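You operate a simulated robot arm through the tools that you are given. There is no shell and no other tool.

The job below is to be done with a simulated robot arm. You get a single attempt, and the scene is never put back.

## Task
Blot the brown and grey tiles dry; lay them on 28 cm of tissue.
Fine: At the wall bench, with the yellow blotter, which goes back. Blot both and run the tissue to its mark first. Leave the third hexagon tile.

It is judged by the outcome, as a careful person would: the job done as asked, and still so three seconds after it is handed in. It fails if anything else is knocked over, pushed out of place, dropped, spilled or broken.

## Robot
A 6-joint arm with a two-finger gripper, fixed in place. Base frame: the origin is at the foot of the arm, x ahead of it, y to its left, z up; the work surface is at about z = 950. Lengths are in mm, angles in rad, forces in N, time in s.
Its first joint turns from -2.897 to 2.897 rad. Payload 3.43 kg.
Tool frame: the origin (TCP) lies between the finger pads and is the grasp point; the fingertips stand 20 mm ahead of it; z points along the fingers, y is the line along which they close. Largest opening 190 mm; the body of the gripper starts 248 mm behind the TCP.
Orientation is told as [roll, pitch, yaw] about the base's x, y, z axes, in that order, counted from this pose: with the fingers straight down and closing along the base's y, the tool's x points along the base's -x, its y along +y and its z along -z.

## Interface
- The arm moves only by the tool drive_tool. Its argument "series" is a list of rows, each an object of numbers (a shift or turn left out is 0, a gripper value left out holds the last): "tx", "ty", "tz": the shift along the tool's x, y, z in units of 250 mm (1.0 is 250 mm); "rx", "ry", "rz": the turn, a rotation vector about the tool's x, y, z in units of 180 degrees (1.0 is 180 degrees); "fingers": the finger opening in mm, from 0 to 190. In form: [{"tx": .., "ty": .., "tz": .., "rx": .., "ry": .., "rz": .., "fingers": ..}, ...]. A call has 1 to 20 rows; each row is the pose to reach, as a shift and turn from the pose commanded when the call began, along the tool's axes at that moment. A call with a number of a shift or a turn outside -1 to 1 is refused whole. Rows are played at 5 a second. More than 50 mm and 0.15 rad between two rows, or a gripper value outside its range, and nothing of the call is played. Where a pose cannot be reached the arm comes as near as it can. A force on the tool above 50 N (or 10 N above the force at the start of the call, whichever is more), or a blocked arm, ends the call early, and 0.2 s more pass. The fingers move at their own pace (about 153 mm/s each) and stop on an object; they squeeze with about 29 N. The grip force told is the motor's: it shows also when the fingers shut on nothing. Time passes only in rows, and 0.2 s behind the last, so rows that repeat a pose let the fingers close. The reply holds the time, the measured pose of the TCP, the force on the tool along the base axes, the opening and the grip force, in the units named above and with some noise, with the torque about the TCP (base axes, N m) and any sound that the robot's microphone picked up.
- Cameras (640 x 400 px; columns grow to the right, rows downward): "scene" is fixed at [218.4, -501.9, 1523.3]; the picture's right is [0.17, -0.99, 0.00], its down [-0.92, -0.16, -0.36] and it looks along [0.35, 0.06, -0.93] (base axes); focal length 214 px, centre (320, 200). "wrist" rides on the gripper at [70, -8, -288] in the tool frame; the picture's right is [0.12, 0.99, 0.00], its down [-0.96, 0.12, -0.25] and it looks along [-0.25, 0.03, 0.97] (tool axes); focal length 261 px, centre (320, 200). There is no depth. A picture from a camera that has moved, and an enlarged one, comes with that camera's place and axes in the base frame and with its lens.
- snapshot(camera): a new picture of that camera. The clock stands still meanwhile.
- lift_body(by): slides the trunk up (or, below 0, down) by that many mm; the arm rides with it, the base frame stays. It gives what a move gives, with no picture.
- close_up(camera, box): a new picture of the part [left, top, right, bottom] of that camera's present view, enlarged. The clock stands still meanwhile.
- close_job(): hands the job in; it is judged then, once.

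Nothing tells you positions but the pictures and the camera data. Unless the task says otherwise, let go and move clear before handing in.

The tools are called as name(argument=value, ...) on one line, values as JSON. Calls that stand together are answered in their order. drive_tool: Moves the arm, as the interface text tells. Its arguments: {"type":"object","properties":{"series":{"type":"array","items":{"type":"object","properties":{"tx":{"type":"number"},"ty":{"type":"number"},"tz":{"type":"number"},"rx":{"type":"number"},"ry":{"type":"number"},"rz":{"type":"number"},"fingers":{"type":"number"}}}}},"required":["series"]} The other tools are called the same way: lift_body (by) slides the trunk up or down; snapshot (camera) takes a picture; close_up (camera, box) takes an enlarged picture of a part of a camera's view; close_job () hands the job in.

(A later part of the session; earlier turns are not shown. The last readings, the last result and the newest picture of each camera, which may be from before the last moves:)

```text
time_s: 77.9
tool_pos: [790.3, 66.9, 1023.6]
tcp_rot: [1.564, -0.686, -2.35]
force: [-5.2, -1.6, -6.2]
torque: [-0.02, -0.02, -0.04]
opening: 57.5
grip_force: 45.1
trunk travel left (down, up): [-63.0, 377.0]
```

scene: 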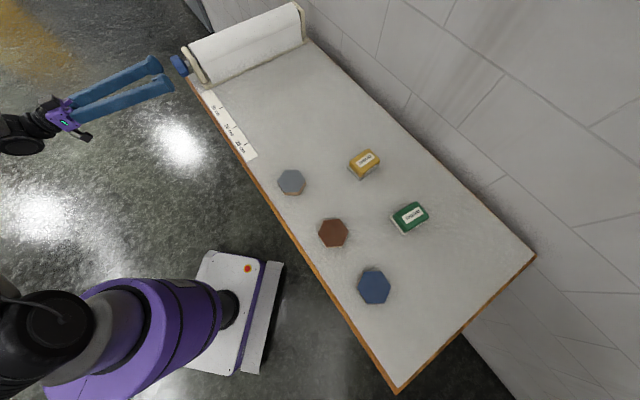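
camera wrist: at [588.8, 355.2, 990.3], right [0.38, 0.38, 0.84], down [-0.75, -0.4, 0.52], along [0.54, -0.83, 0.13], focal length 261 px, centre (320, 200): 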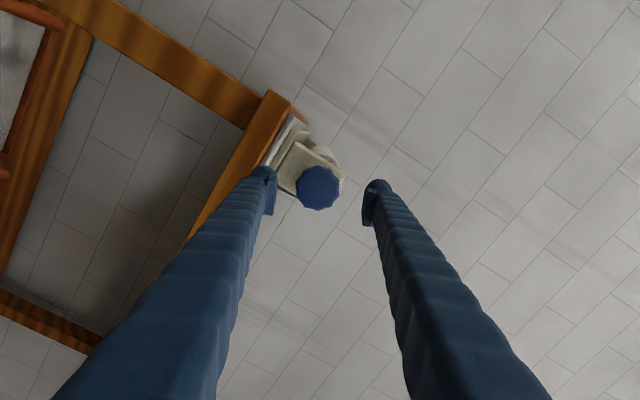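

It's gripped on the flats with only a small side load. I'll turn about 29° forward and watch what the tissue does.

drive_tool(series=[{"ty": -0.0015, "fingers": 45}, {"ty": -0.0015, "rz": 0.03}, {"ty": -0.0015, "rz": 0.06}, {"ty": -0.0015, "rz": 0.09}, {"ty": -0.0015, "rz": 0.12}, {"ty": -0.0015, "rz": 0.16}, {"ty": -0.0015, "rz": 0.16}])

close_up(camera="scene", box=[165, 0, 325, 100])

close_up(camera="wrist", box=[240, 140, 400, 240])

```text
time_s: 79.5
tool_pos: [791.3, 66.6, 1024.6]
tcp_rot: [1.567, -0.179, -2.353]
force: [-2.4, 3.8, 1.6]
torque: [-0.09, -0.09, 0.04]
opening: 57.4
grip_force: 45.7
trunk travel left (down, up): [-63.0, 377.0]
```

```text
4.00 times, centred on (245, 50) of scene
camera zoom: at [218.4, -501.9, 1523.3], right [0.17, -0.99, 0.0], down [-0.92, -0.16, -0.36], along [0.35, 0.06, -0.93], focal length 858 px, centre (620, 800)
```

zoom: 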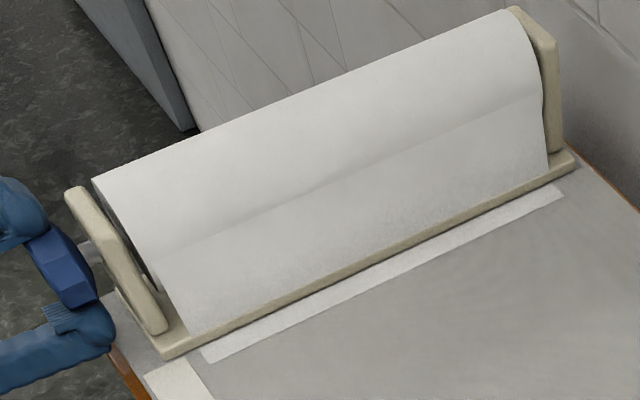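

```text
4.00 times, centred on (320, 190) of wrist
camera zoom: at [634.4, 317.9, 1005.2], right [0.21, 0.21, 0.96], down [-0.83, -0.48, 0.29], along [0.52, -0.85, 0.07], focal length 1043 px, centre (320, 240)
```

zoom: 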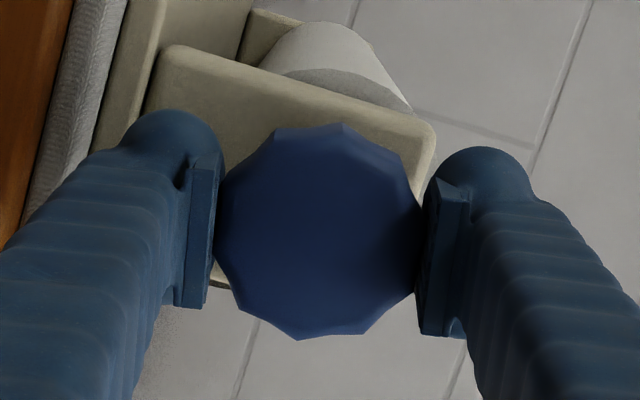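

The tissue is feeding out at the front of the stand, about 2.5 cm so far, so roughly 40 mm per radian. I'll continue turning in the same direction.

drive_tool(series=[{"rz": 0.04, "fingers": 45}, {"rz": 0.08}, {"rz": 0.12}, {"rz": 0.16}, {"rz": 0.2}, {"rz": 0.24}, {"rz": 0.28}, {"rz": 0.32}, {"rz": 0.36}, {"rz": 0.4}, {"rz": 0.44}, {"rz": 0.48}, {"rz": 0.52}, {"rz": 0.56}, {"rz": 0.6}, {"rz": 0.6}])

close_up(camera="scene", box=[165, 0, 325, 170])

```text
time_s: 82.9
tool_pos: [791.5, 65.1, 1025.1]
tcp_rot: [-1.555, 1.436, 0.801]
force: [12.2, -8.4, 28.4]
torque: [-0.21, -0.19, -0.06]
opening: 56.9
grip_force: 45.3
trunk travel left (down, up): [-63.0, 377.0]
```

```text
2.35 times, centred on (245, 85) of scene
camera zoom: at [218.4, -501.9, 1523.3], right [0.17, -0.99, 0.0], down [-0.92, -0.16, -0.36], along [0.35, 0.06, -0.93], focal length 505 px, centre (496, 471)
```

zoom: 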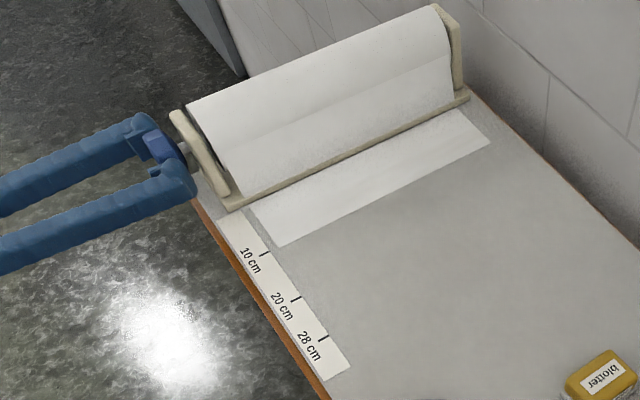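

Tissue is at roughly 9–10 cm and feeding straight. A side load has built up (28 N upward on the tool), so I'll relieve it with a small shift before continuing.

drive_tool(series=[{"tx": 0.003, "tz": 0.001, "fingers": 45}, {"tx": 0.005, "tz": 0.002}, {"tx": 0.005, "tz": 0.002}])

```text
time_s: 83.7
tool_pos: [789.7, 65.9, 1026.0]
tcp_rot: [-1.538, 1.44, 0.816]
force: [-2.5, -3.5, 18.6]
torque: [-0.2, -0.2, -0.03]
opening: 57.2
grip_force: 44.9
trunk travel left (down, up): [-63.0, 377.0]
```

drive_tool(series=[{"tx": 0.004, "fingers": 45}, {"tx": 0.005}, {"tx": 0.005}])

```text
time_s: 84.5
tool_pos: [791.3, 65.6, 1025.7]
tcp_rot: [-1.526, 1.439, 0.832]
force: [-12.6, 0.4, -1.9]
torque: [0.08, 0.08, 0.09]
opening: 56.8
grip_force: 44.7
trunk travel left (down, up): [-63.0, 377.0]
```

The load is relieved. I'll continue turning.

drive_tool(series=[{"rz": 0.04, "fingers": 45}, {"rz": 0.08}, {"rz": 0.12}, {"rz": 0.16}, {"rz": 0.2}, {"rz": 0.24}, {"rz": 0.28}, {"rz": 0.32}, {"rz": 0.36}, {"rz": 0.4}, {"rz": 0.4}])

close_up(camera="scene", box=[165, 0, 325, 170])

```text
time_s: 86.9
tool_pos: [790.3, 64.9, 1026.1]
tcp_rot: [-1.565, 0.182, 0.788]
force: [-29.6, -0.6, -31.5]
torque: [0.27, 0.3, -0.23]
opening: 57.3
grip_force: 45.0
trunk travel left (down, up): [-63.0, 377.0]
```

```text
2.35 times, centred on (245, 85) of scene
camera zoom: at [218.4, -501.9, 1523.3], right [0.17, -0.99, 0.0], down [-0.92, -0.16, -0.36], along [0.35, 0.06, -0.93], focal length 505 px, centre (496, 471)
```

zoom: 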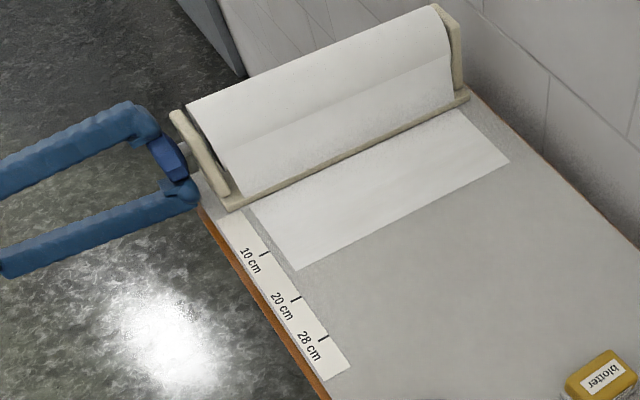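

Tissue is at about 15 cm. The load has shifted, and along the closing direction it shows I'm about 2 mm too high, so I'll relieve it again.

drive_tool(series=[{"tx": 0.002, "ty": 0.004, "tz": -0.002, "fingers": 45}, {"tx": 0.004, "ty": 0.007, "tz": -0.003}, {"tx": 0.004, "ty": 0.007, "tz": -0.003}])

```text
time_s: 87.7
tool_pos: [790.1, 64.2, 1026.4]
tcp_rot: [-1.567, 0.181, 0.789]
force: [-10.7, -0.5, -18.2]
torque: [0.16, 0.19, 0.06]
opening: 57.2
grip_force: 44.9
trunk travel left (down, up): [-63.0, 377.0]
```

drive_tool(series=[{"tx": 0.001, "ty": 0.003, "tz": -0.001, "fingers": 45}, {"tx": 0.002, "ty": 0.005, "tz": -0.0015}, {"tx": 0.002, "ty": 0.005, "tz": -0.0015}])

```text
time_s: 88.5
tool_pos: [789.8, 65.5, 1025.7]
tcp_rot: [-1.57, 0.181, 0.789]
force: [6.4, -1.9, 5.0]
torque: [-0.09, -0.12, 0.05]
opening: 57.0
grip_force: 45.3
trunk travel left (down, up): [-63.0, 377.0]
```

Balanced again. I'll turn another 50° and check.

drive_tool(series=[{"rz": 0.04, "fingers": 45}, {"rz": 0.08}, {"rz": 0.12}, {"rz": 0.16}, {"rz": 0.2}, {"rz": 0.24}, {"rz": 0.28}, {"rz": 0.28}])

```text
time_s: 90.3
tool_pos: [790.3, 65.7, 1023.8]
tcp_rot: [-1.565, -0.699, 0.786]
force: [40.0, -2.9, 21.6]
torque: [0.01, 0.07, 0.21]
opening: 56.8
grip_force: 44.9
trunk travel left (down, up): [-63.0, 377.0]
```

drive_tool(series=[{"tx": -0.003, "ty": 0.0, "tz": 0.003, "fingers": 45}, {"tx": -0.0055, "tz": 0.005}, {"tx": -0.0055, "tz": 0.005}])

close_up(camera="scene", box=[165, 0, 325, 170])

```text
time_s: 91.1
tool_pos: [789.8, 64.9, 1024.9]
tcp_rot: [-1.566, -0.696, 0.784]
force: [16.5, 5.9, 15.0]
torque: [-0.04, -0.08, 0.42]
opening: 57.1
grip_force: 45.0
trunk travel left (down, up): [-63.0, 377.0]
```

```text
2.35 times, centred on (245, 85) of scene
camera zoom: at [218.4, -501.9, 1523.3], right [0.17, -0.99, 0.0], down [-0.92, -0.16, -0.36], along [0.35, 0.06, -0.93], focal length 505 px, centre (496, 471)
```

zoom: 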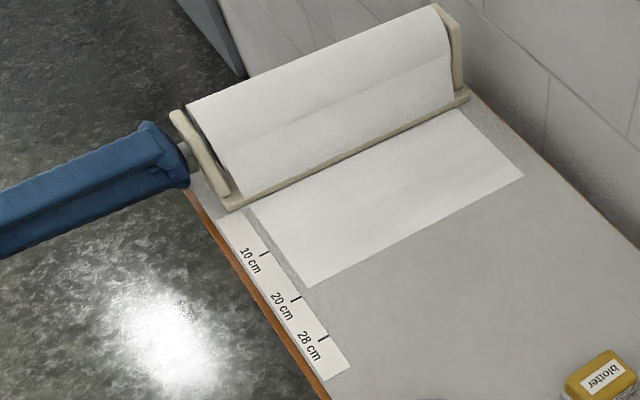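

Tissue is near 20 cm. I'll relieve the load once more and turn another 40°, which stays inside the wrist's limit.

drive_tool(series=[{"tx": -0.003, "tz": 0.001, "fingers": 45}, {"tx": -0.005, "tz": 0.002}, {"tx": -0.005, "tz": 0.002, "rz": 0.03}, {"tx": -0.005, "tz": 0.002, "rz": 0.06}, {"tx": -0.005, "tz": 0.002, "rz": 0.09}, {"tx": -0.005, "tz": 0.002, "rz": 0.12}, {"tx": -0.005, "tz": 0.002, "rz": 0.12}])

```text
time_s: 92.7
tool_pos: [790.4, 64.5, 1023.3]
tcp_rot: [-1.558, -1.073, 0.776]
force: [-24.3, 2.3, -19.4]
torque: [0.04, 0.06, -0.23]
opening: 57.1
grip_force: 44.6
trunk travel left (down, up): [-63.0, 377.0]
```

Tissue should be near 21 cm. I'll release here, back out, and rewind the wrist by 144° (four flats) for the last stroke.

drive_tool(series=[{"fingers": 60}, {"fingers": 76}, {"fingers": 76}, {"tz": -0.06}, {"tz": -0.15}, {"tz": -0.24}, {"tz": -0.24}])

close_up(camera="scene", box=[165, 0, 325, 170])

drive_tool(series=[{"rz": -0.04}, {"rz": -0.08}, {"rz": -0.12}, {"rz": -0.16}, {"rz": -0.2}, {"rz": -0.24}, {"rz": -0.28}, {"rz": -0.32}, {"rz": -0.36}, {"rz": -0.4}, {"rz": -0.44}, {"rz": -0.48}, {"rz": -0.52}, {"rz": -0.56}, {"rz": -0.6}, {"rz": -0.64}, {"rz": -0.68}, {"rz": -0.72}, {"rz": -0.76}, {"rz": -0.8}])

close_up(camera="wrist", box=[240, 140, 400, 240])

```text
time_s: 94.3
tool_pos: [749.7, 108.1, 1025.6]
tcp_rot: [-1.563, -1.075, 0.779]
force: [0.9, -0.2, 0.5]
torque: [0.0, 0.03, 0.0]
opening: 76.3
grip_force: 0.1
trunk travel left (down, up): [-63.0, 377.0]
```

```text
2.35 times, centred on (245, 85) of scene
camera zoom: at [218.4, -501.9, 1523.3], right [0.17, -0.99, 0.0], down [-0.92, -0.16, -0.36], along [0.35, 0.06, -0.93], focal length 505 px, centre (496, 471)
```

zoom: 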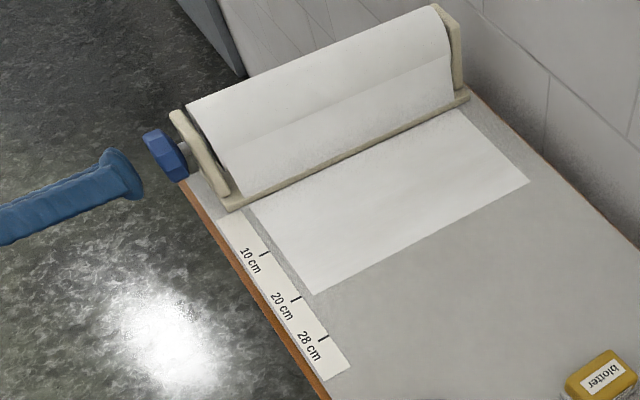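

```text
time_s: 98.5
tool_pos: [748.0, 108.2, 1025.9]
tcp_rot: [-1.54, 1.44, 0.819]
force: [0.2, -0.1, -0.5]
torque: [0.01, 0.0, 0.02]
opening: 75.9
grip_force: 0.1
trunk travel left (down, up): [-63.0, 377.0]
```

```text
4.00 times, centred on (320, 190) of wrist
camera zoom: at [544.1, 310.8, 1098.7], right [-0.71, -0.71, -0.01], down [-0.17, 0.18, -0.97], along [0.69, -0.68, -0.25], focal length 1043 px, centre (320, 240)
```

zoom: 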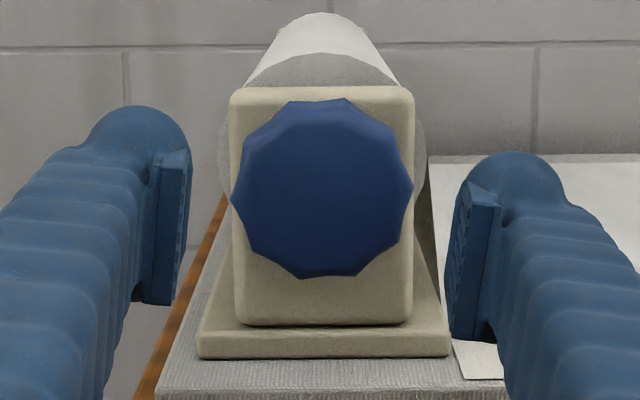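

The tissue held at about 21 cm. The knob is nicely lined up with flats parallel to the pads, so I'll make a small correction and go back in.

drive_tool(series=[{"tx": 0.002, "ty": 0.004, "tz": 0.08, "fingers": 76}, {"tx": 0.002, "ty": 0.004, "tz": 0.15}, {"tx": 0.002, "ty": 0.004, "tz": 0.2}, {"tx": 0.002, "ty": 0.004, "tz": 0.235}, {"tx": 0.002, "ty": 0.004, "tz": 0.235}])

close_up(camera="wrist", box=[240, 140, 400, 240])

```text
time_s: 99.7
tool_pos: [787.4, 64.6, 1025.9]
tcp_rot: [-1.538, 1.438, 0.821]
force: [-0.8, 0.9, -0.2]
torque: [0.02, -0.01, -0.02]
opening: 76.1
grip_force: 0.0
trunk travel left (down, up): [-63.0, 377.0]
```

```text
4.00 times, centred on (320, 190) of wrist
camera zoom: at [584.0, 267.1, 1099.1], right [-0.71, -0.71, -0.01], down [-0.17, 0.19, -0.97], along [0.69, -0.68, -0.25], focal length 1043 px, centre (320, 240)
```

zoom: 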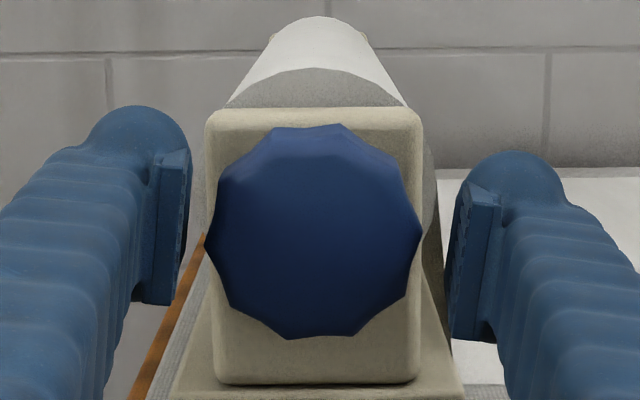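

drive_tool(series=[{"ty": -0.004, "fingers": 70}, {"ty": -0.004, "fingers": 60}, {"ty": -0.004, "fingers": 45}, {"ty": -0.004, "fingers": 45}, {"ty": -0.004, "fingers": 45}])

```text
time_s: 100.9
tool_pos: [789.3, 65.6, 1026.7]
tcp_rot: [-1.54, 1.437, 0.819]
force: [0.1, 1.0, -0.2]
torque: [0.0, -0.06, -0.04]
opening: 56.9
grip_force: 45.3
trunk travel left (down, up): [-63.0, 377.0]
```

Gripped with essentially no side load. I'll turn about 45° and look.

drive_tool(series=[{"rz": 0.03, "fingers": 45}, {"rz": 0.06}, {"rz": 0.09}, {"rz": 0.12}, {"rz": 0.15}, {"rz": 0.18}, {"rz": 0.21}, {"rz": 0.24}, {"rz": 0.24}])

close_up(camera="scene", box=[200, 70, 360, 170])

```text
time_s: 102.9
tool_pos: [789.4, 64.9, 1026.2]
tcp_rot: [-1.563, 0.685, 0.791]
force: [-23.7, -2.0, -10.0]
torque: [-0.01, 0.02, -0.22]
opening: 56.7
grip_force: 45.2
trunk travel left (down, up): [-63.0, 377.0]
```

```text
4.00 times, centred on (280, 120) of scene
camera zoom: at [218.4, -501.9, 1523.3], right [0.17, -0.99, 0.0], down [-0.92, -0.16, -0.36], along [0.35, 0.06, -0.93], focal length 858 px, centre (480, 520)
```

zoom: 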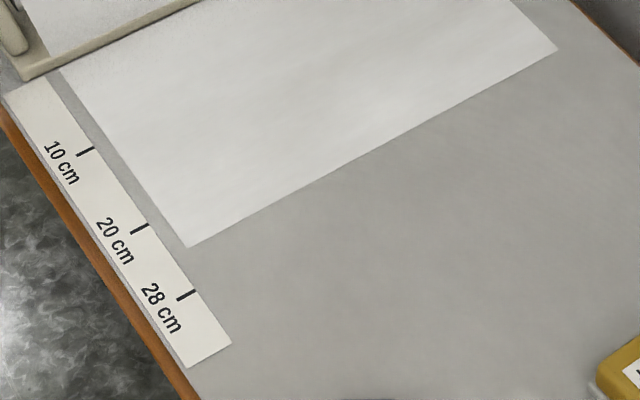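

The tissue edge reads about 23.9 cm. I'll relieve the load slightly and turn about 36° more.

drive_tool(series=[{"tx": 0.002, "ty": 0.0045, "tz": -0.003, "fingers": 45}, {"tx": 0.002, "ty": 0.0045, "tz": -0.003, "rz": 0.03}, {"tx": 0.002, "ty": 0.0045, "tz": -0.003, "rz": 0.06}, {"tx": 0.002, "ty": 0.0045, "tz": -0.003, "rz": 0.09}, {"tx": 0.002, "ty": 0.0045, "tz": -0.003, "rz": 0.12}, {"tx": 0.002, "ty": 0.0045, "tz": -0.003, "rz": 0.15}, {"tx": 0.002, "ty": 0.0045, "tz": -0.003, "rz": 0.18}, {"tx": 0.002, "ty": 0.0045, "tz": -0.003, "rz": 0.2}, {"tx": 0.002, "ty": 0.0045, "tz": -0.003, "rz": 0.2}])

close_up(camera="scene", box=[200, 90, 296, 150])

```text
time_s: 104.9
tool_pos: [788.0, 65.7, 1024.0]
tcp_rot: [-1.566, 0.056, 0.787]
force: [-7.4, -11.2, -8.1]
torque: [0.12, 0.12, -0.04]
opening: 57.0
grip_force: 45.0
trunk travel left (down, up): [-63.0, 377.0]
```

```text
6.67 times, centred on (248, 120) of scene
camera zoom: at [218.4, -501.9, 1523.3], right [0.17, -0.99, 0.0], down [-0.92, -0.16, -0.36], along [0.35, 0.06, -0.93], focal length 1430 px, centre (800, 733)
```

zoom: 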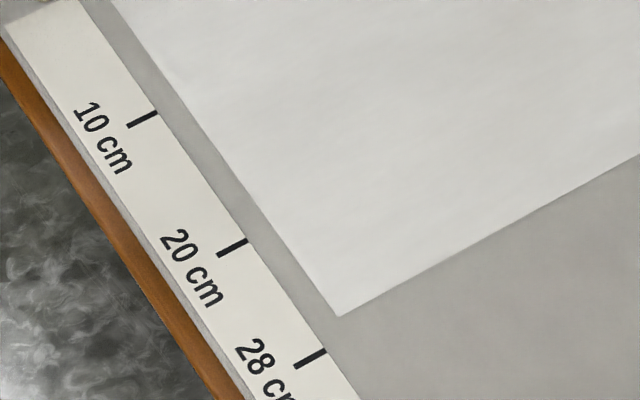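

The edge is now about 26.7 cm. I'll turn a further ~15° and re-check.

drive_tool(series=[{"rz": 0.03, "fingers": 45}, {"rz": 0.06}, {"rz": 0.085}, {"rz": 0.085}])

close_up(camera="scene", box=[220, 110, 284, 150])

```text
time_s: 105.9
tool_pos: [789.0, 64.6, 1024.1]
tcp_rot: [-1.566, -0.211, 0.786]
force: [-19.6, -11.2, -19.5]
torque: [0.14, 0.16, -0.13]
opening: 57.2
grip_force: 45.2
trunk travel left (down, up): [-63.0, 377.0]
```

```text
10.00 times, centred on (252, 130) of scene
camera zoom: at [218.4, -501.9, 1523.3], right [0.17, -0.99, 0.0], down [-0.92, -0.16, -0.36], along [0.35, 0.06, -0.93], focal length 2145 px, centre (1000, 900)
```

zoom: 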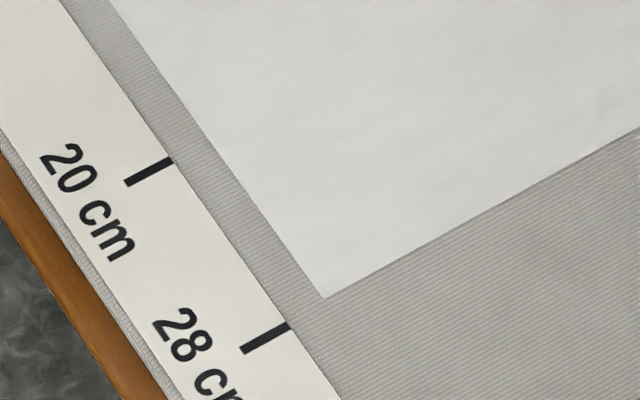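

The edge is at about 27.8 cm, so roughly 2 mm is left. One more small turn.

drive_tool(series=[{"rz": 0.01, "fingers": 45}, {"rz": 0.018}, {"rz": 0.018}])

close_up(camera="scene", box=[220, 110, 284, 150])

```text
time_s: 106.7
tool_pos: [788.9, 65.1, 1024.4]
tcp_rot: [-1.566, -0.266, 0.786]
force: [-19.3, -12.5, -23.7]
torque: [0.16, 0.19, -0.07]
opening: 57.0
grip_force: 45.3
trunk travel left (down, up): [-63.0, 377.0]
```

```text
10.00 times, centred on (252, 130) of scene
camera zoom: at [218.4, -501.9, 1523.3], right [0.17, -0.99, 0.0], down [-0.92, -0.16, -0.36], along [0.35, 0.06, -0.93], focal length 2145 px, centre (1000, 900)
```

zoom: 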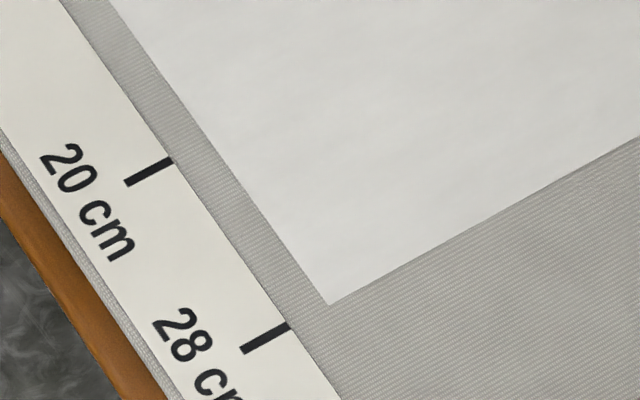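

The tissue edge now lines up with the 28 cm mark within about a millimetre. I'll relieve the side load, open the fingers and check that the sheet stays put.

drive_tool(series=[{"tx": 0.003, "ty": 0.002, "fingers": 45}, {"tx": 0.006, "ty": 0.004}, {"tx": 0.006, "ty": 0.004}])

drive_tool(series=[{"fingers": 60}, {"fingers": 76}, {"fingers": 76}])

close_up(camera="scene", box=[220, 110, 284, 150])

close_up(camera="wrist", box=[240, 140, 400, 240])

```text
time_s: 107.5
tool_pos: [788.7, 66.6, 1025.1]
tcp_rot: [-1.567, -0.268, 0.787]
force: [-12.6, -10.6, -14.6]
torque: [0.07, 0.09, -0.22]
opening: 56.9
grip_force: 44.7
trunk travel left (down, up): [-63.0, 377.0]
```

```text
time_s: 108.3
tool_pos: [788.8, 66.1, 1025.2]
tcp_rot: [-1.566, -0.267, 0.786]
force: [-0.1, 0.0, -0.1]
torque: [-0.04, -0.02, 0.01]
opening: 76.1
grip_force: 0.0
trunk travel left (down, up): [-63.0, 377.0]
```

```text
10.00 times, centred on (252, 130) of scene
camera zoom: at [218.4, -501.9, 1523.3], right [0.17, -0.99, 0.0], down [-0.92, -0.16, -0.36], along [0.35, 0.06, -0.93], focal length 2145 px, centre (1000, 900)
```

zoom: 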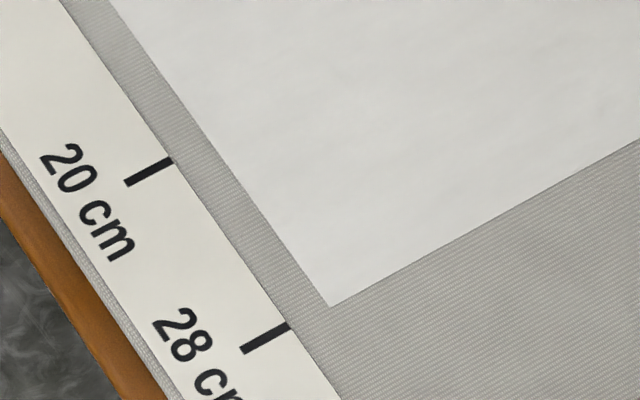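

```text
4.00 times, centred on (320, 190) of wrist
camera zoom: at [535.1, 219.3, 1015.5], right [0.1, 0.11, -0.99], down [0.5, 0.85, 0.14], along [0.86, -0.51, 0.03], focal length 1043 px, centre (320, 240)
```

zoom: 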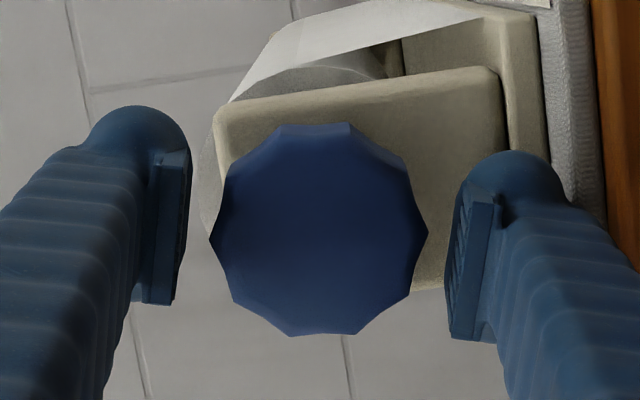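

The sheet held at the mark. I'll back straight out from the knob, raise the trunk to its original height, and return the tool to pointing down.

drive_tool(series=[{"tz": -0.08}, {"tz": -0.2}, {"tz": -0.32}, {"tz": -0.44}, {"tz": -0.44}])

lift_body(by=187)

drive_tool(series=[{"rz": 0.04}, {"rz": 0.08}, {"rz": 0.12}, {"rz": 0.16}, {"rz": 0.2}, {"rz": 0.24}, {"rz": 0.28}, {"rz": 0.32}, {"rz": 0.36}, {"rz": 0.4}, {"rz": 0.415}, {"rz": 0.415}])

```text
time_s: 109.5
tool_pos: [709.7, 142.9, 1024.1]
tcp_rot: [-1.568, -0.266, 0.786]
force: [0.3, 1.0, -0.1]
torque: [0.01, -0.01, 0.01]
opening: 76.0
grip_force: 0.0
trunk travel left (down, up): [-63.0, 377.0]
```

```text
time_s: 111.5
tool_pos: [711.6, 141.5, 1210.6]
tcp_rot: [-1.567, -0.266, 0.785]
force: [-0.6, 0.0, -0.2]
torque: [0.0, -0.01, 0.01]
opening: 75.9
grip_force: 0.1
trunk travel left (down, up): [-250.0, 190.0]
```

```text
time_s: 114.2
tool_pos: [710.0, 141.2, 1210.7]
tcp_rot: [0.214, -1.566, -0.997]
force: [0.4, -0.2, -1.0]
torque: [-0.03, 0.0, 0.0]
opening: 76.1
grip_force: 0.0
trunk travel left (down, up): [-250.0, 190.0]
```

Square again. I'll tip the tool back to pointing straight down.

drive_tool(series=[{"ry": 0.04}, {"ry": 0.08}, {"ry": 0.12}, {"ry": 0.16}, {"ry": 0.2}, {"ry": 0.24}, {"ry": 0.28}, {"ry": 0.32}, {"ry": 0.36}, {"ry": 0.4}, {"ry": 0.44}, {"ry": 0.48}, {"ry": 0.5}, {"ry": 0.5}])

snapshot(camera="scene")

snapshot(camera="wrist")

```text
time_s: 117.2
tool_pos: [709.1, 143.1, 1210.7]
tcp_rot: [0.001, 0.004, -0.785]
force: [-0.1, 0.1, 0.6]
torque: [0.02, -0.03, 0.01]
opening: 76.0
grip_force: 0.1
trunk travel left (down, up): [-250.0, 190.0]
```

```text
taken
```

scene: 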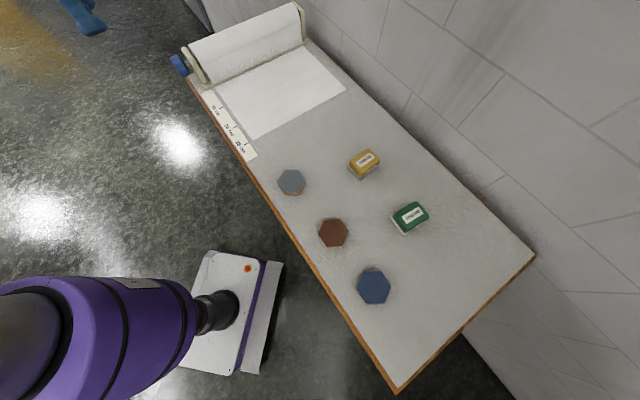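

```text
taken
camera wrist: at [655.5, 185.2, 1499.4], right [0.62, 0.79, 0.0], down [0.76, -0.6, 0.24], along [0.19, -0.15, -0.97], focal length 261 px, centre (320, 200)
```

wrist: 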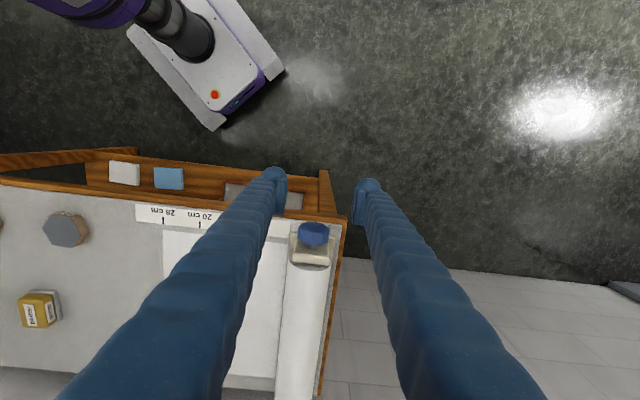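

Tool is down again and the tissue is run out to 28 cm with everything else in place. Next I'll go to the grey tile.

drive_tool(series=[{"tx": -0.06, "ty": -0.16, "fingers": 110}, {"tx": -0.12, "ty": -0.33}, {"tx": -0.18, "ty": -0.5}, {"tx": -0.24, "ty": -0.67}, {"tx": -0.31, "ty": -0.84}, {"tx": -0.37, "ty": -1.0}, {"tx": -0.37, "ty": -1.0}])

drive_tool(series=[{"tx": -0.06, "ty": -0.16, "rz": -0.02}, {"tx": -0.12, "ty": -0.33, "rz": -0.045}, {"tx": -0.18, "ty": -0.5, "rz": -0.07}, {"tx": -0.24, "ty": -0.67, "rz": -0.095}, {"tx": -0.31, "ty": -0.84, "rz": -0.12}, {"tx": -0.37, "ty": -1.0, "rz": -0.1445}, {"tx": -0.37, "ty": -1.0, "rz": -0.1445}])

```text
time_s: 118.8
tool_pos: [599.9, -100.1, 1211.7]
tcp_rot: [0.001, 0.006, -0.785]
force: [0.6, -0.5, -0.5]
torque: [0.1, 0.02, -0.03]
opening: 109.8
grip_force: 0.1
trunk travel left (down, up): [-250.0, 190.0]
```

```text
time_s: 120.3
tool_pos: [486.8, -341.6, 1208.8]
tcp_rot: [0.001, 0.003, -0.327]
force: [0.6, -0.4, -0.2]
torque: [0.05, 0.0, 0.03]
opening: 109.9
grip_force: 0.0
trunk travel left (down, up): [-250.0, 190.0]
```

drive_tool(series=[{"tx": 0.01, "ty": -0.07, "tz": 0.08}, {"tx": 0.017, "ty": -0.14, "tz": 0.2}, {"tx": 0.017, "ty": -0.14, "tz": 0.34}, {"tx": 0.017, "ty": -0.14, "tz": 0.475}, {"tx": 0.017, "ty": -0.14, "tz": 0.475}])

close_up(camera="wrist", box=[240, 120, 400, 220])

snapshot(camera="wrist")

```text
time_s: 121.5
tool_pos: [473.0, -372.4, 1090.5]
tcp_rot: [0.002, 0.005, -0.331]
force: [0.1, -0.7, 0.2]
torque: [0.09, 0.0, 0.01]
opening: 110.0
grip_force: 0.0
trunk travel left (down, up): [-250.0, 190.0]
```

```text
4.00 times, centred on (320, 170) of wrist
camera zoom: at [403.7, -358.2, 1378.4], right [0.21, 0.98, 0.0], down [0.95, -0.2, 0.24], along [0.24, -0.05, -0.97], focal length 1043 px, centre (320, 320)
```

zoom: 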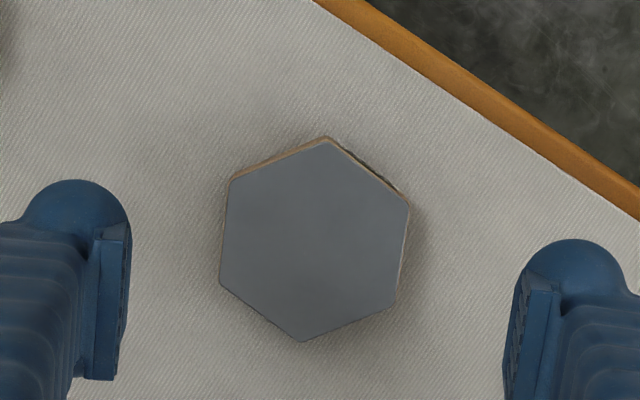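

```text
taken
camera wrist: at [403.7, -358.2, 1378.4], right [0.21, 0.98, 0.0], down [0.95, -0.2, 0.24], along [0.24, -0.05, -0.97], focal length 261 px, centre (320, 200)
```

wrist: 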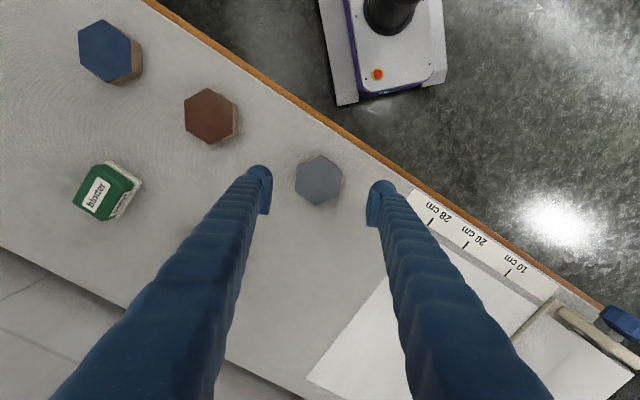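

The grey tile is centred within 3 mm, with flats parallel to the pads. I'll correct, descend to its sides and stop just above the bench.

drive_tool(series=[{"tx": -0.0128, "ty": -0.0064, "tz": 0.14, "fingers": 100}, {"tx": -0.0128, "ty": -0.0064, "tz": 0.28}, {"tx": -0.0128, "ty": -0.0064, "tz": 0.38}, {"tx": -0.0128, "ty": -0.0064, "tz": 0.43}, {"tx": -0.0128, "ty": -0.0064, "tz": 0.455}, {"tx": -0.0128, "ty": -0.0064, "tz": 0.465}, {"tx": -0.0128, "ty": -0.0064, "tz": 0.465}])

close_up(camera="wrist", box=[240, 140, 400, 240])

close_up(camera="scene", box=[240, 140, 352, 210])

```text
time_s: 123.2
tool_pos: [475.9, -375.7, 974.0]
tcp_rot: [0.001, 0.005, -0.33]
force: [1.0, 0.1, -0.1]
torque: [0.01, -0.01, 0.0]
opening: 99.5
grip_force: 0.1
trunk travel left (down, up): [-250.0, 190.0]
```

```text
4.00 times, centred on (320, 190) of wrist
camera zoom: at [406.7, -362.1, 1262.1], right [0.21, 0.98, 0.0], down [0.95, -0.2, 0.24], along [0.24, -0.05, -0.97], focal length 1043 px, centre (320, 240)
```

zoom: 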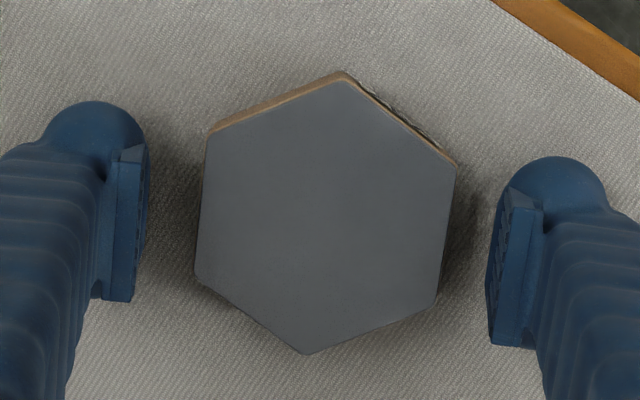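

```text
5.71 times, centred on (296, 175) of scene
camera zoom: at [218.4, -501.9, 1523.3], right [0.17, -0.99, 0.0], down [-0.92, -0.16, -0.36], along [0.35, 0.06, -0.93], focal length 1226 px, centre (457, 343)
```

zoom: 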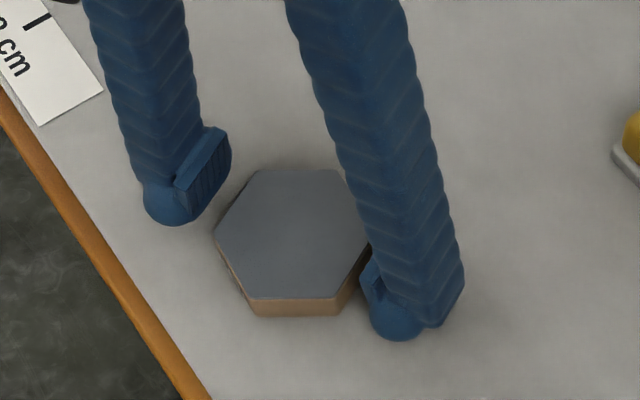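

The tile is centred between the fingers. I'll close on its flats.

drive_tool(series=[{"fingers": 82}, {"fingers": 70}, {"fingers": 55}, {"fingers": 55}, {"fingers": 55}])

close_up(camera="wrist", box=[240, 140, 400, 240])

```text
time_s: 124.3
tool_pos: [473.9, -375.8, 973.4]
tcp_rot: [0.002, 0.003, -0.329]
force: [-0.5, 0.9, 0.4]
torque: [-0.03, 0.06, -0.01]
opening: 70.9
grip_force: 29.3
trunk travel left (down, up): [-250.0, 190.0]
```

```text
4.00 times, centred on (320, 190) of wrist
camera zoom: at [406.7, -362.0, 1262.2], right [0.21, 0.98, 0.0], down [0.95, -0.2, 0.24], along [0.24, -0.05, -0.97], focal length 1043 px, centre (320, 240)
```

zoom: 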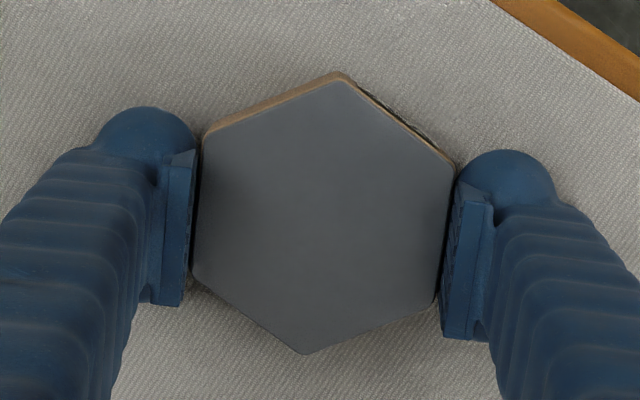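

The tile is gripped at 71 mm. I'll lift it and carry it toward the tissue.

drive_tool(series=[{"tz": -0.06, "fingers": 55}, {"tz": -0.16}, {"tz": -0.28}, {"tz": -0.32, "tx": -0.07, "ty": 0.1}, {"tz": -0.32, "tx": -0.16, "ty": 0.22}, {"tz": -0.32, "tx": -0.25, "ty": 0.34}, {"tz": -0.32, "tx": -0.34, "ty": 0.46}, {"tz": -0.32, "tx": -0.43, "ty": 0.58}, {"tz": -0.32, "tx": -0.52, "ty": 0.7}, {"tz": -0.32, "tx": -0.52, "ty": 0.7}])

snapshot(camera="scene")

snapshot(camera="wrist")

```text
time_s: 126.5
tool_pos: [656.6, -251.4, 1054.9]
tcp_rot: [0.003, 0.003, -0.329]
force: [0.4, 0.8, -1.6]
torque: [-0.05, 0.03, -0.02]
opening: 71.1
grip_force: 29.0
trunk travel left (down, up): [-250.0, 190.0]
```

```text
taken
```

scene: 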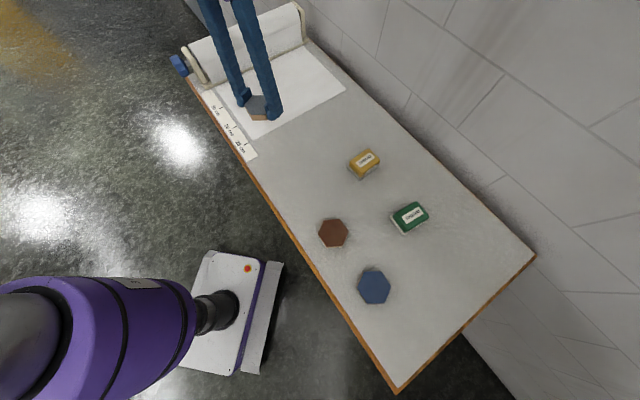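

```text
taken
camera wrist: at [587.0, -237.3, 1342.7], right [0.21, 0.98, 0.0], down [0.95, -0.2, 0.24], along [0.24, -0.05, -0.97], focal length 261 px, centre (320, 200)
```

wrist: 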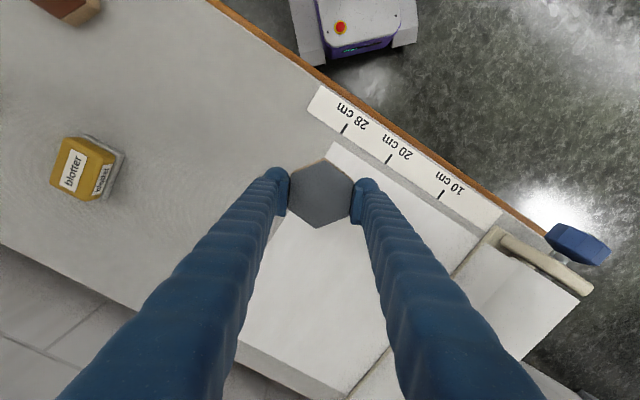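

The tile is over the sheet. I'll move to the planned spot near the middle of the tissue's length and lower to about 10 mm above.

drive_tool(series=[{"tx": -0.09, "ty": 0.13, "fingers": 55}, {"tx": -0.18, "ty": 0.26}, {"tx": -0.278, "ty": 0.398}, {"tx": -0.278, "ty": 0.398, "tz": 0.1}, {"tx": -0.278, "ty": 0.398, "tz": 0.2}, {"tx": -0.278, "ty": 0.398, "tz": 0.26}, {"tx": -0.278, "ty": 0.398, "tz": 0.28}, {"tx": -0.278, "ty": 0.398, "tz": 0.28}])

close_up(camera="scene", box=[180, 20, 372, 140])

snapshot(camera="wrist")

```text
time_s: 128.3
tool_pos: [751.5, -180.5, 984.5]
tcp_rot: [0.002, 0.003, -0.329]
force: [-0.8, 0.3, -1.6]
torque: [-0.01, 0.03, -0.02]
opening: 71.2
grip_force: 29.1
trunk travel left (down, up): [-250.0, 190.0]
```

```text
3.33 times, centred on (276, 80) of scene
camera zoom: at [218.4, -501.9, 1523.3], right [0.17, -0.99, 0.0], down [-0.92, -0.16, -0.36], along [0.35, 0.06, -0.93], focal length 715 px, centre (467, 600)
```

zoom: 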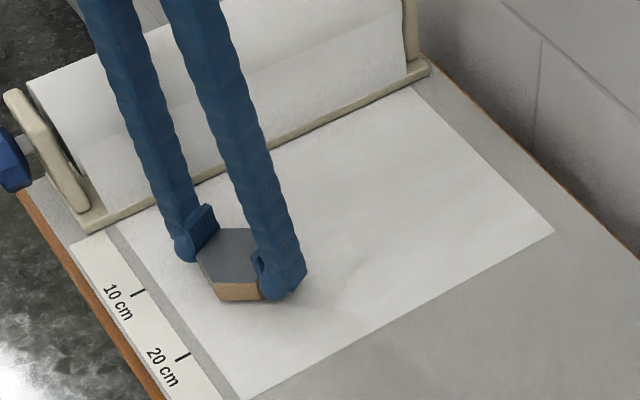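

```text
taken
camera wrist: at [683.0, -165.7, 1272.3], right [0.21, 0.98, 0.0], down [0.95, -0.2, 0.24], along [0.24, -0.05, -0.97], focal length 261 px, centre (320, 200)
```

wrist: 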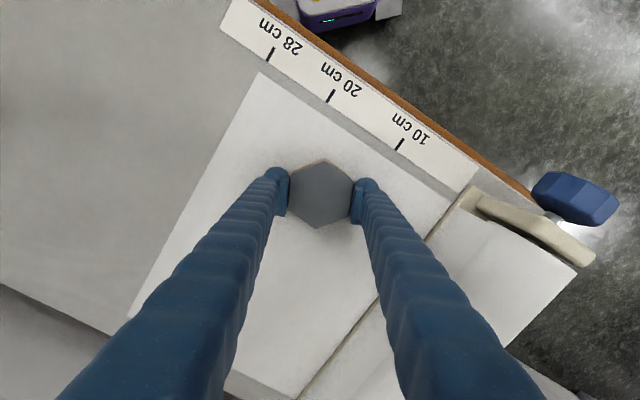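

The tile is well inside the sheet. I'll lower the last 10 mm in small steps.

drive_tool(series=[{"tz": 0.008, "fingers": 55}, {"tz": 0.016}, {"tz": 0.024}, {"tz": 0.03}, {"tz": 0.034}, {"tz": 0.036}])

```text
time_s: 129.8
tool_pos: [752.8, -182.1, 976.8]
tcp_rot: [0.001, 0.004, -0.331]
force: [-0.8, 0.0, -1.9]
torque: [-0.01, 0.0, -0.02]
opening: 70.8
grip_force: 29.0
trunk travel left (down, up): [-250.0, 190.0]
```

drive_tool(series=[{"tz": 0.002, "fingers": 55}, {"tz": 0.004}])

```text
time_s: 130.3
tool_pos: [753.6, -182.0, 974.8]
tcp_rot: [0.002, 0.003, -0.33]
force: [0.0, 0.4, -2.0]
torque: [-0.02, 0.03, 0.02]
opening: 71.0
grip_force: 29.2
trunk travel left (down, up): [-250.0, 190.0]
```

drive_tool(series=[{"tz": 0.002, "fingers": 55}, {"tz": 0.004}])

```text
time_s: 130.9
tool_pos: [753.3, -182.1, 973.6]
tcp_rot: [0.0, 0.004, -0.33]
force: [0.5, 0.9, 0.1]
torque: [-0.03, 0.0, -0.02]
opening: 70.9
grip_force: 29.4
trunk travel left (down, up): [-250.0, 190.0]
```

The tile's weight has come off the gripper, so it's touching. I'll open gently and check it sits flat.

drive_tool(series=[{"tz": 0.001, "fingers": 55}, {"tz": 0.001, "fingers": 78}, {"tz": 0.001, "fingers": 95}, {"tz": 0.001, "fingers": 95}, {"tz": -0.06, "fingers": 95}, {"tz": -0.16}, {"tz": -0.3}, {"tz": -0.46}, {"tz": -0.46}])

close_up(camera="scene", box=[180, 20, 372, 140])

snapshot(camera="wrist")

```text
time_s: 132.9
tool_pos: [754.0, -181.8, 1087.0]
tcp_rot: [0.002, 0.006, -0.33]
force: [-0.3, -0.1, -0.2]
torque: [-0.01, 0.03, 0.02]
opening: 94.8
grip_force: 0.1
trunk travel left (down, up): [-250.0, 190.0]
```

```text
3.33 times, centred on (276, 80) of scene
camera zoom: at [218.4, -501.9, 1523.3], right [0.17, -0.99, 0.0], down [-0.92, -0.16, -0.36], along [0.35, 0.06, -0.93], focal length 715 px, centre (467, 600)
```

zoom: 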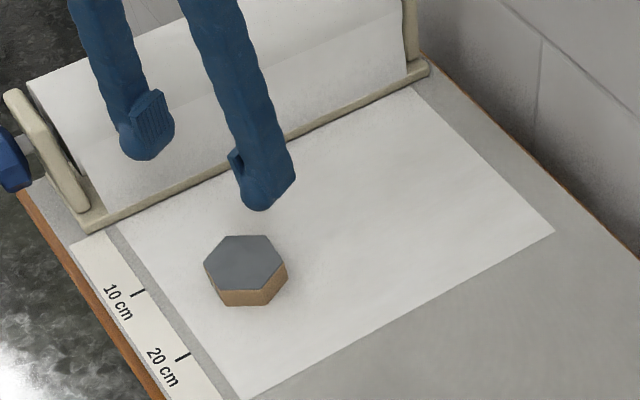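

```text
taken
camera wrist: at [684.5, -167.9, 1376.4], right [0.21, 0.98, 0.0], down [0.95, -0.2, 0.24], along [0.24, -0.05, -0.97], focal length 261 px, centre (320, 200)
```

wrist: 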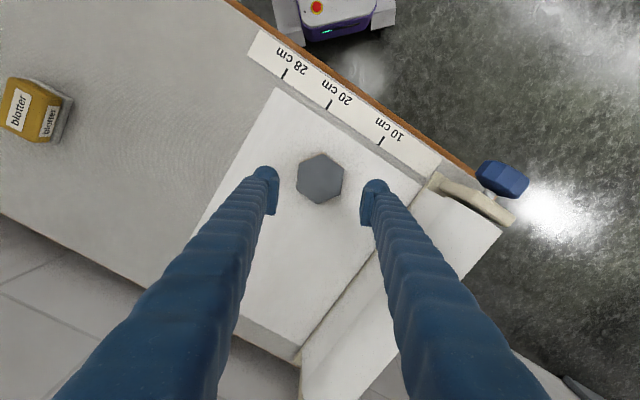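

The grey tile lies flat on the tissue. Next, the brown tile.

drive_tool(series=[{"tx": 0.09, "ty": -0.15, "fingers": 100}, {"tx": 0.19, "ty": -0.3}, {"tx": 0.29, "ty": -0.46}, {"tx": 0.39, "ty": -0.62}, {"tx": 0.48, "ty": -0.77}, {"tx": 0.56, "ty": -0.9}, {"tx": 0.56, "ty": -0.9}])

drive_tool(series=[{"tx": 0.09, "ty": -0.15, "rz": -0.004}, {"tx": 0.19, "ty": -0.3, "rz": -0.008}, {"tx": 0.29, "ty": -0.46, "rz": -0.012}, {"tx": 0.39, "ty": -0.62, "rz": -0.016}, {"tx": 0.48, "ty": -0.77, "rz": -0.02}, {"tx": 0.557, "ty": -0.887, "rz": -0.0207}, {"tx": 0.557, "ty": -0.887, "rz": -0.0207}])

close_up(camera="wrist", box=[240, 120, 400, 220])

snapshot(camera="wrist")

```text
time_s: 134.6
tool_pos: [547.9, -353.4, 1088.4]
tcp_rot: [0.003, 0.005, -0.329]
force: [-0.1, 0.6, 0.3]
torque: [0.04, 0.03, 0.01]
opening: 100.0
grip_force: 0.1
trunk travel left (down, up): [-250.0, 190.0]
```

```text
time_s: 136.2
tool_pos: [342.5, -514.4, 1089.7]
tcp_rot: [0.002, 0.003, -0.262]
force: [0.0, -0.5, -0.9]
torque: [0.03, -0.01, 0.0]
opening: 99.8
grip_force: 0.1
trunk travel left (down, up): [-250.0, 190.0]
```

```text
4.00 times, centred on (320, 170) of wrist
camera zoom: at [273.5, -504.7, 1377.9], right [0.14, 0.99, 0.0], down [0.96, -0.14, 0.24], along [0.24, -0.03, -0.97], focal length 1043 px, centre (320, 320)
```

zoom: 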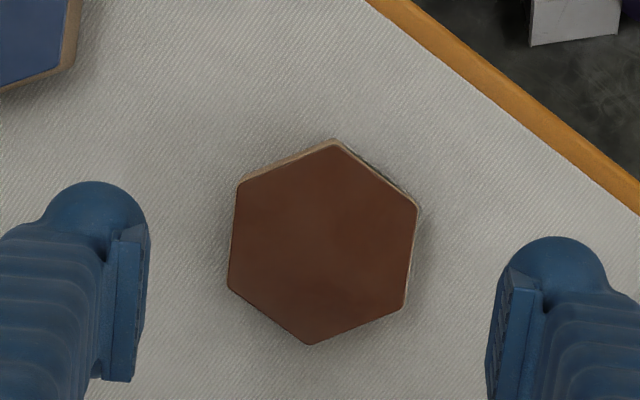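

```text
taken
camera wrist: at [273.5, -504.7, 1377.9], right [0.14, 0.99, 0.0], down [0.96, -0.14, 0.24], along [0.24, -0.03, -0.97], focal length 261 px, centre (320, 200)
```

wrist: 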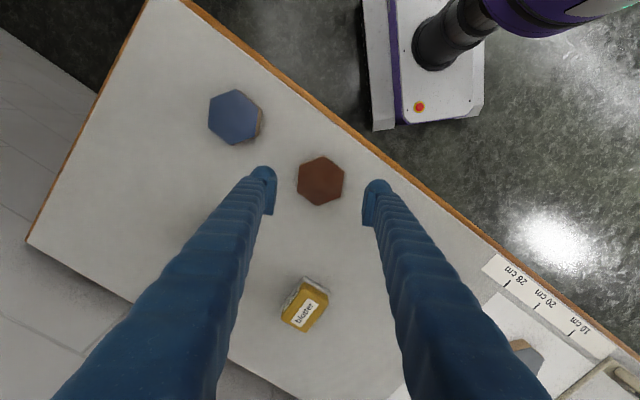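

The brown tile is centred within 4 mm, with flats aligned. I'll descend around it.

drive_tool(series=[{"tx": -0.0152, "ty": 0.0068, "tz": 0.14, "fingers": 100}, {"tx": -0.0152, "ty": 0.0068, "tz": 0.28}, {"tx": -0.0152, "ty": 0.0068, "tz": 0.38}, {"tx": -0.0152, "ty": 0.0068, "tz": 0.43}, {"tx": -0.0152, "ty": 0.0068, "tz": 0.45}, {"tx": -0.0152, "ty": 0.0068, "tz": 0.455}, {"tx": -0.0152, "ty": 0.0068, "tz": 0.455}])

close_up(camera="wrist", box=[240, 140, 400, 240])

close_up(camera="scene", box=[280, 190, 440, 310])

```text
time_s: 137.8
tool_pos: [347.8, -512.6, 974.9]
tcp_rot: [0.0, 0.004, -0.265]
force: [0.1, -0.4, -0.6]
torque: [0.03, 0.0, -0.01]
opening: 99.8
grip_force: 0.1
trunk travel left (down, up): [-250.0, 190.0]
```

```text
4.00 times, centred on (320, 190) of wrist
camera zoom: at [278.4, -502.7, 1263.1], right [0.14, 0.99, 0.0], down [0.96, -0.14, 0.24], along [0.24, -0.03, -0.97], focal length 1043 px, centre (320, 240)
```

zoom: 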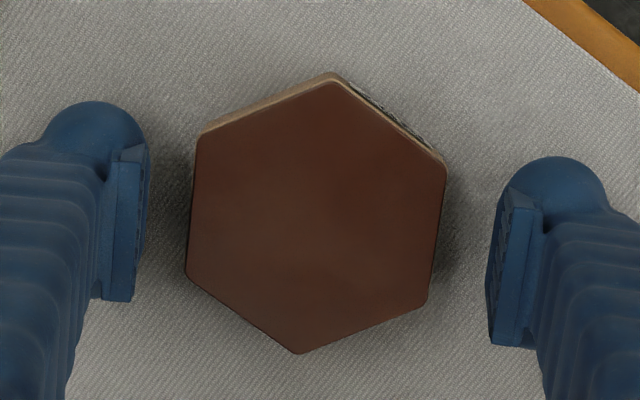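

```text
3.33 times, centred on (360, 250) of scene
camera zoom: at [218.4, -501.9, 1523.3], right [0.17, -0.99, 0.0], down [-0.92, -0.16, -0.36], along [0.35, 0.06, -0.93], focal length 715 px, centre (187, 33)
```

zoom: 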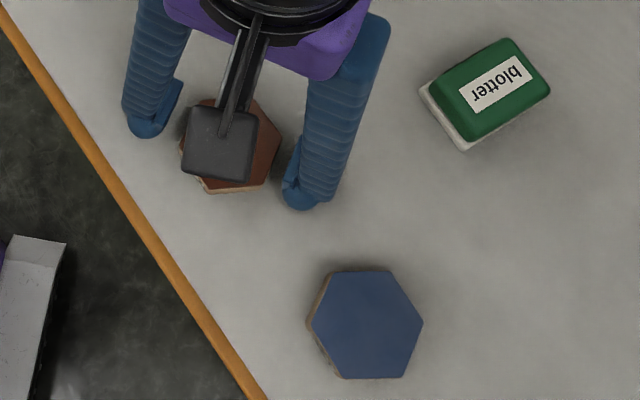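

drive_tool(series=[{"tx": 0.01, "ty": -0.004, "fingers": 100}, {"tx": 0.01, "ty": -0.004, "fingers": 82}, {"tx": 0.01, "ty": -0.004, "fingers": 70}, {"tx": 0.01, "ty": -0.004, "fingers": 55}, {"tx": 0.01, "ty": -0.004, "fingers": 55}, {"tx": 0.01, "ty": -0.004, "fingers": 55}])

close_up(camera="wrist", box=[240, 140, 400, 240])

```text
time_s: 139.2
tool_pos: [345.7, -512.9, 974.5]
tcp_rot: [0.0, 0.002, -0.264]
force: [0.1, -1.5, 1.3]
torque: [-0.06, 0.0, -0.03]
opening: 71.2
grip_force: 28.7
trunk travel left (down, up): [-250.0, 190.0]
```

```text
4.00 times, centred on (320, 190) of wrist
camera zoom: at [276.1, -503.2, 1263.2], right [0.14, 0.99, 0.0], down [0.96, -0.14, 0.24], along [0.24, -0.03, -0.97], focal length 1043 px, centre (320, 240)
```

zoom: 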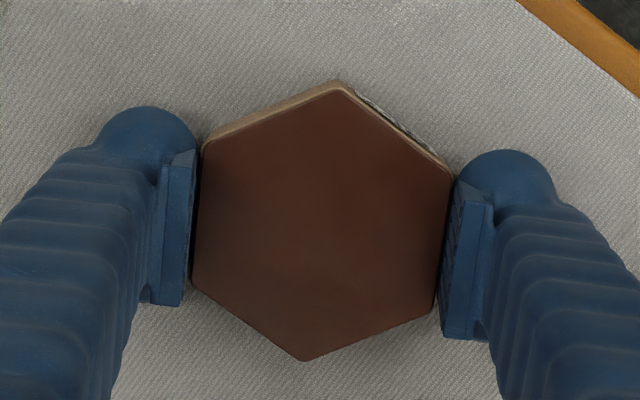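

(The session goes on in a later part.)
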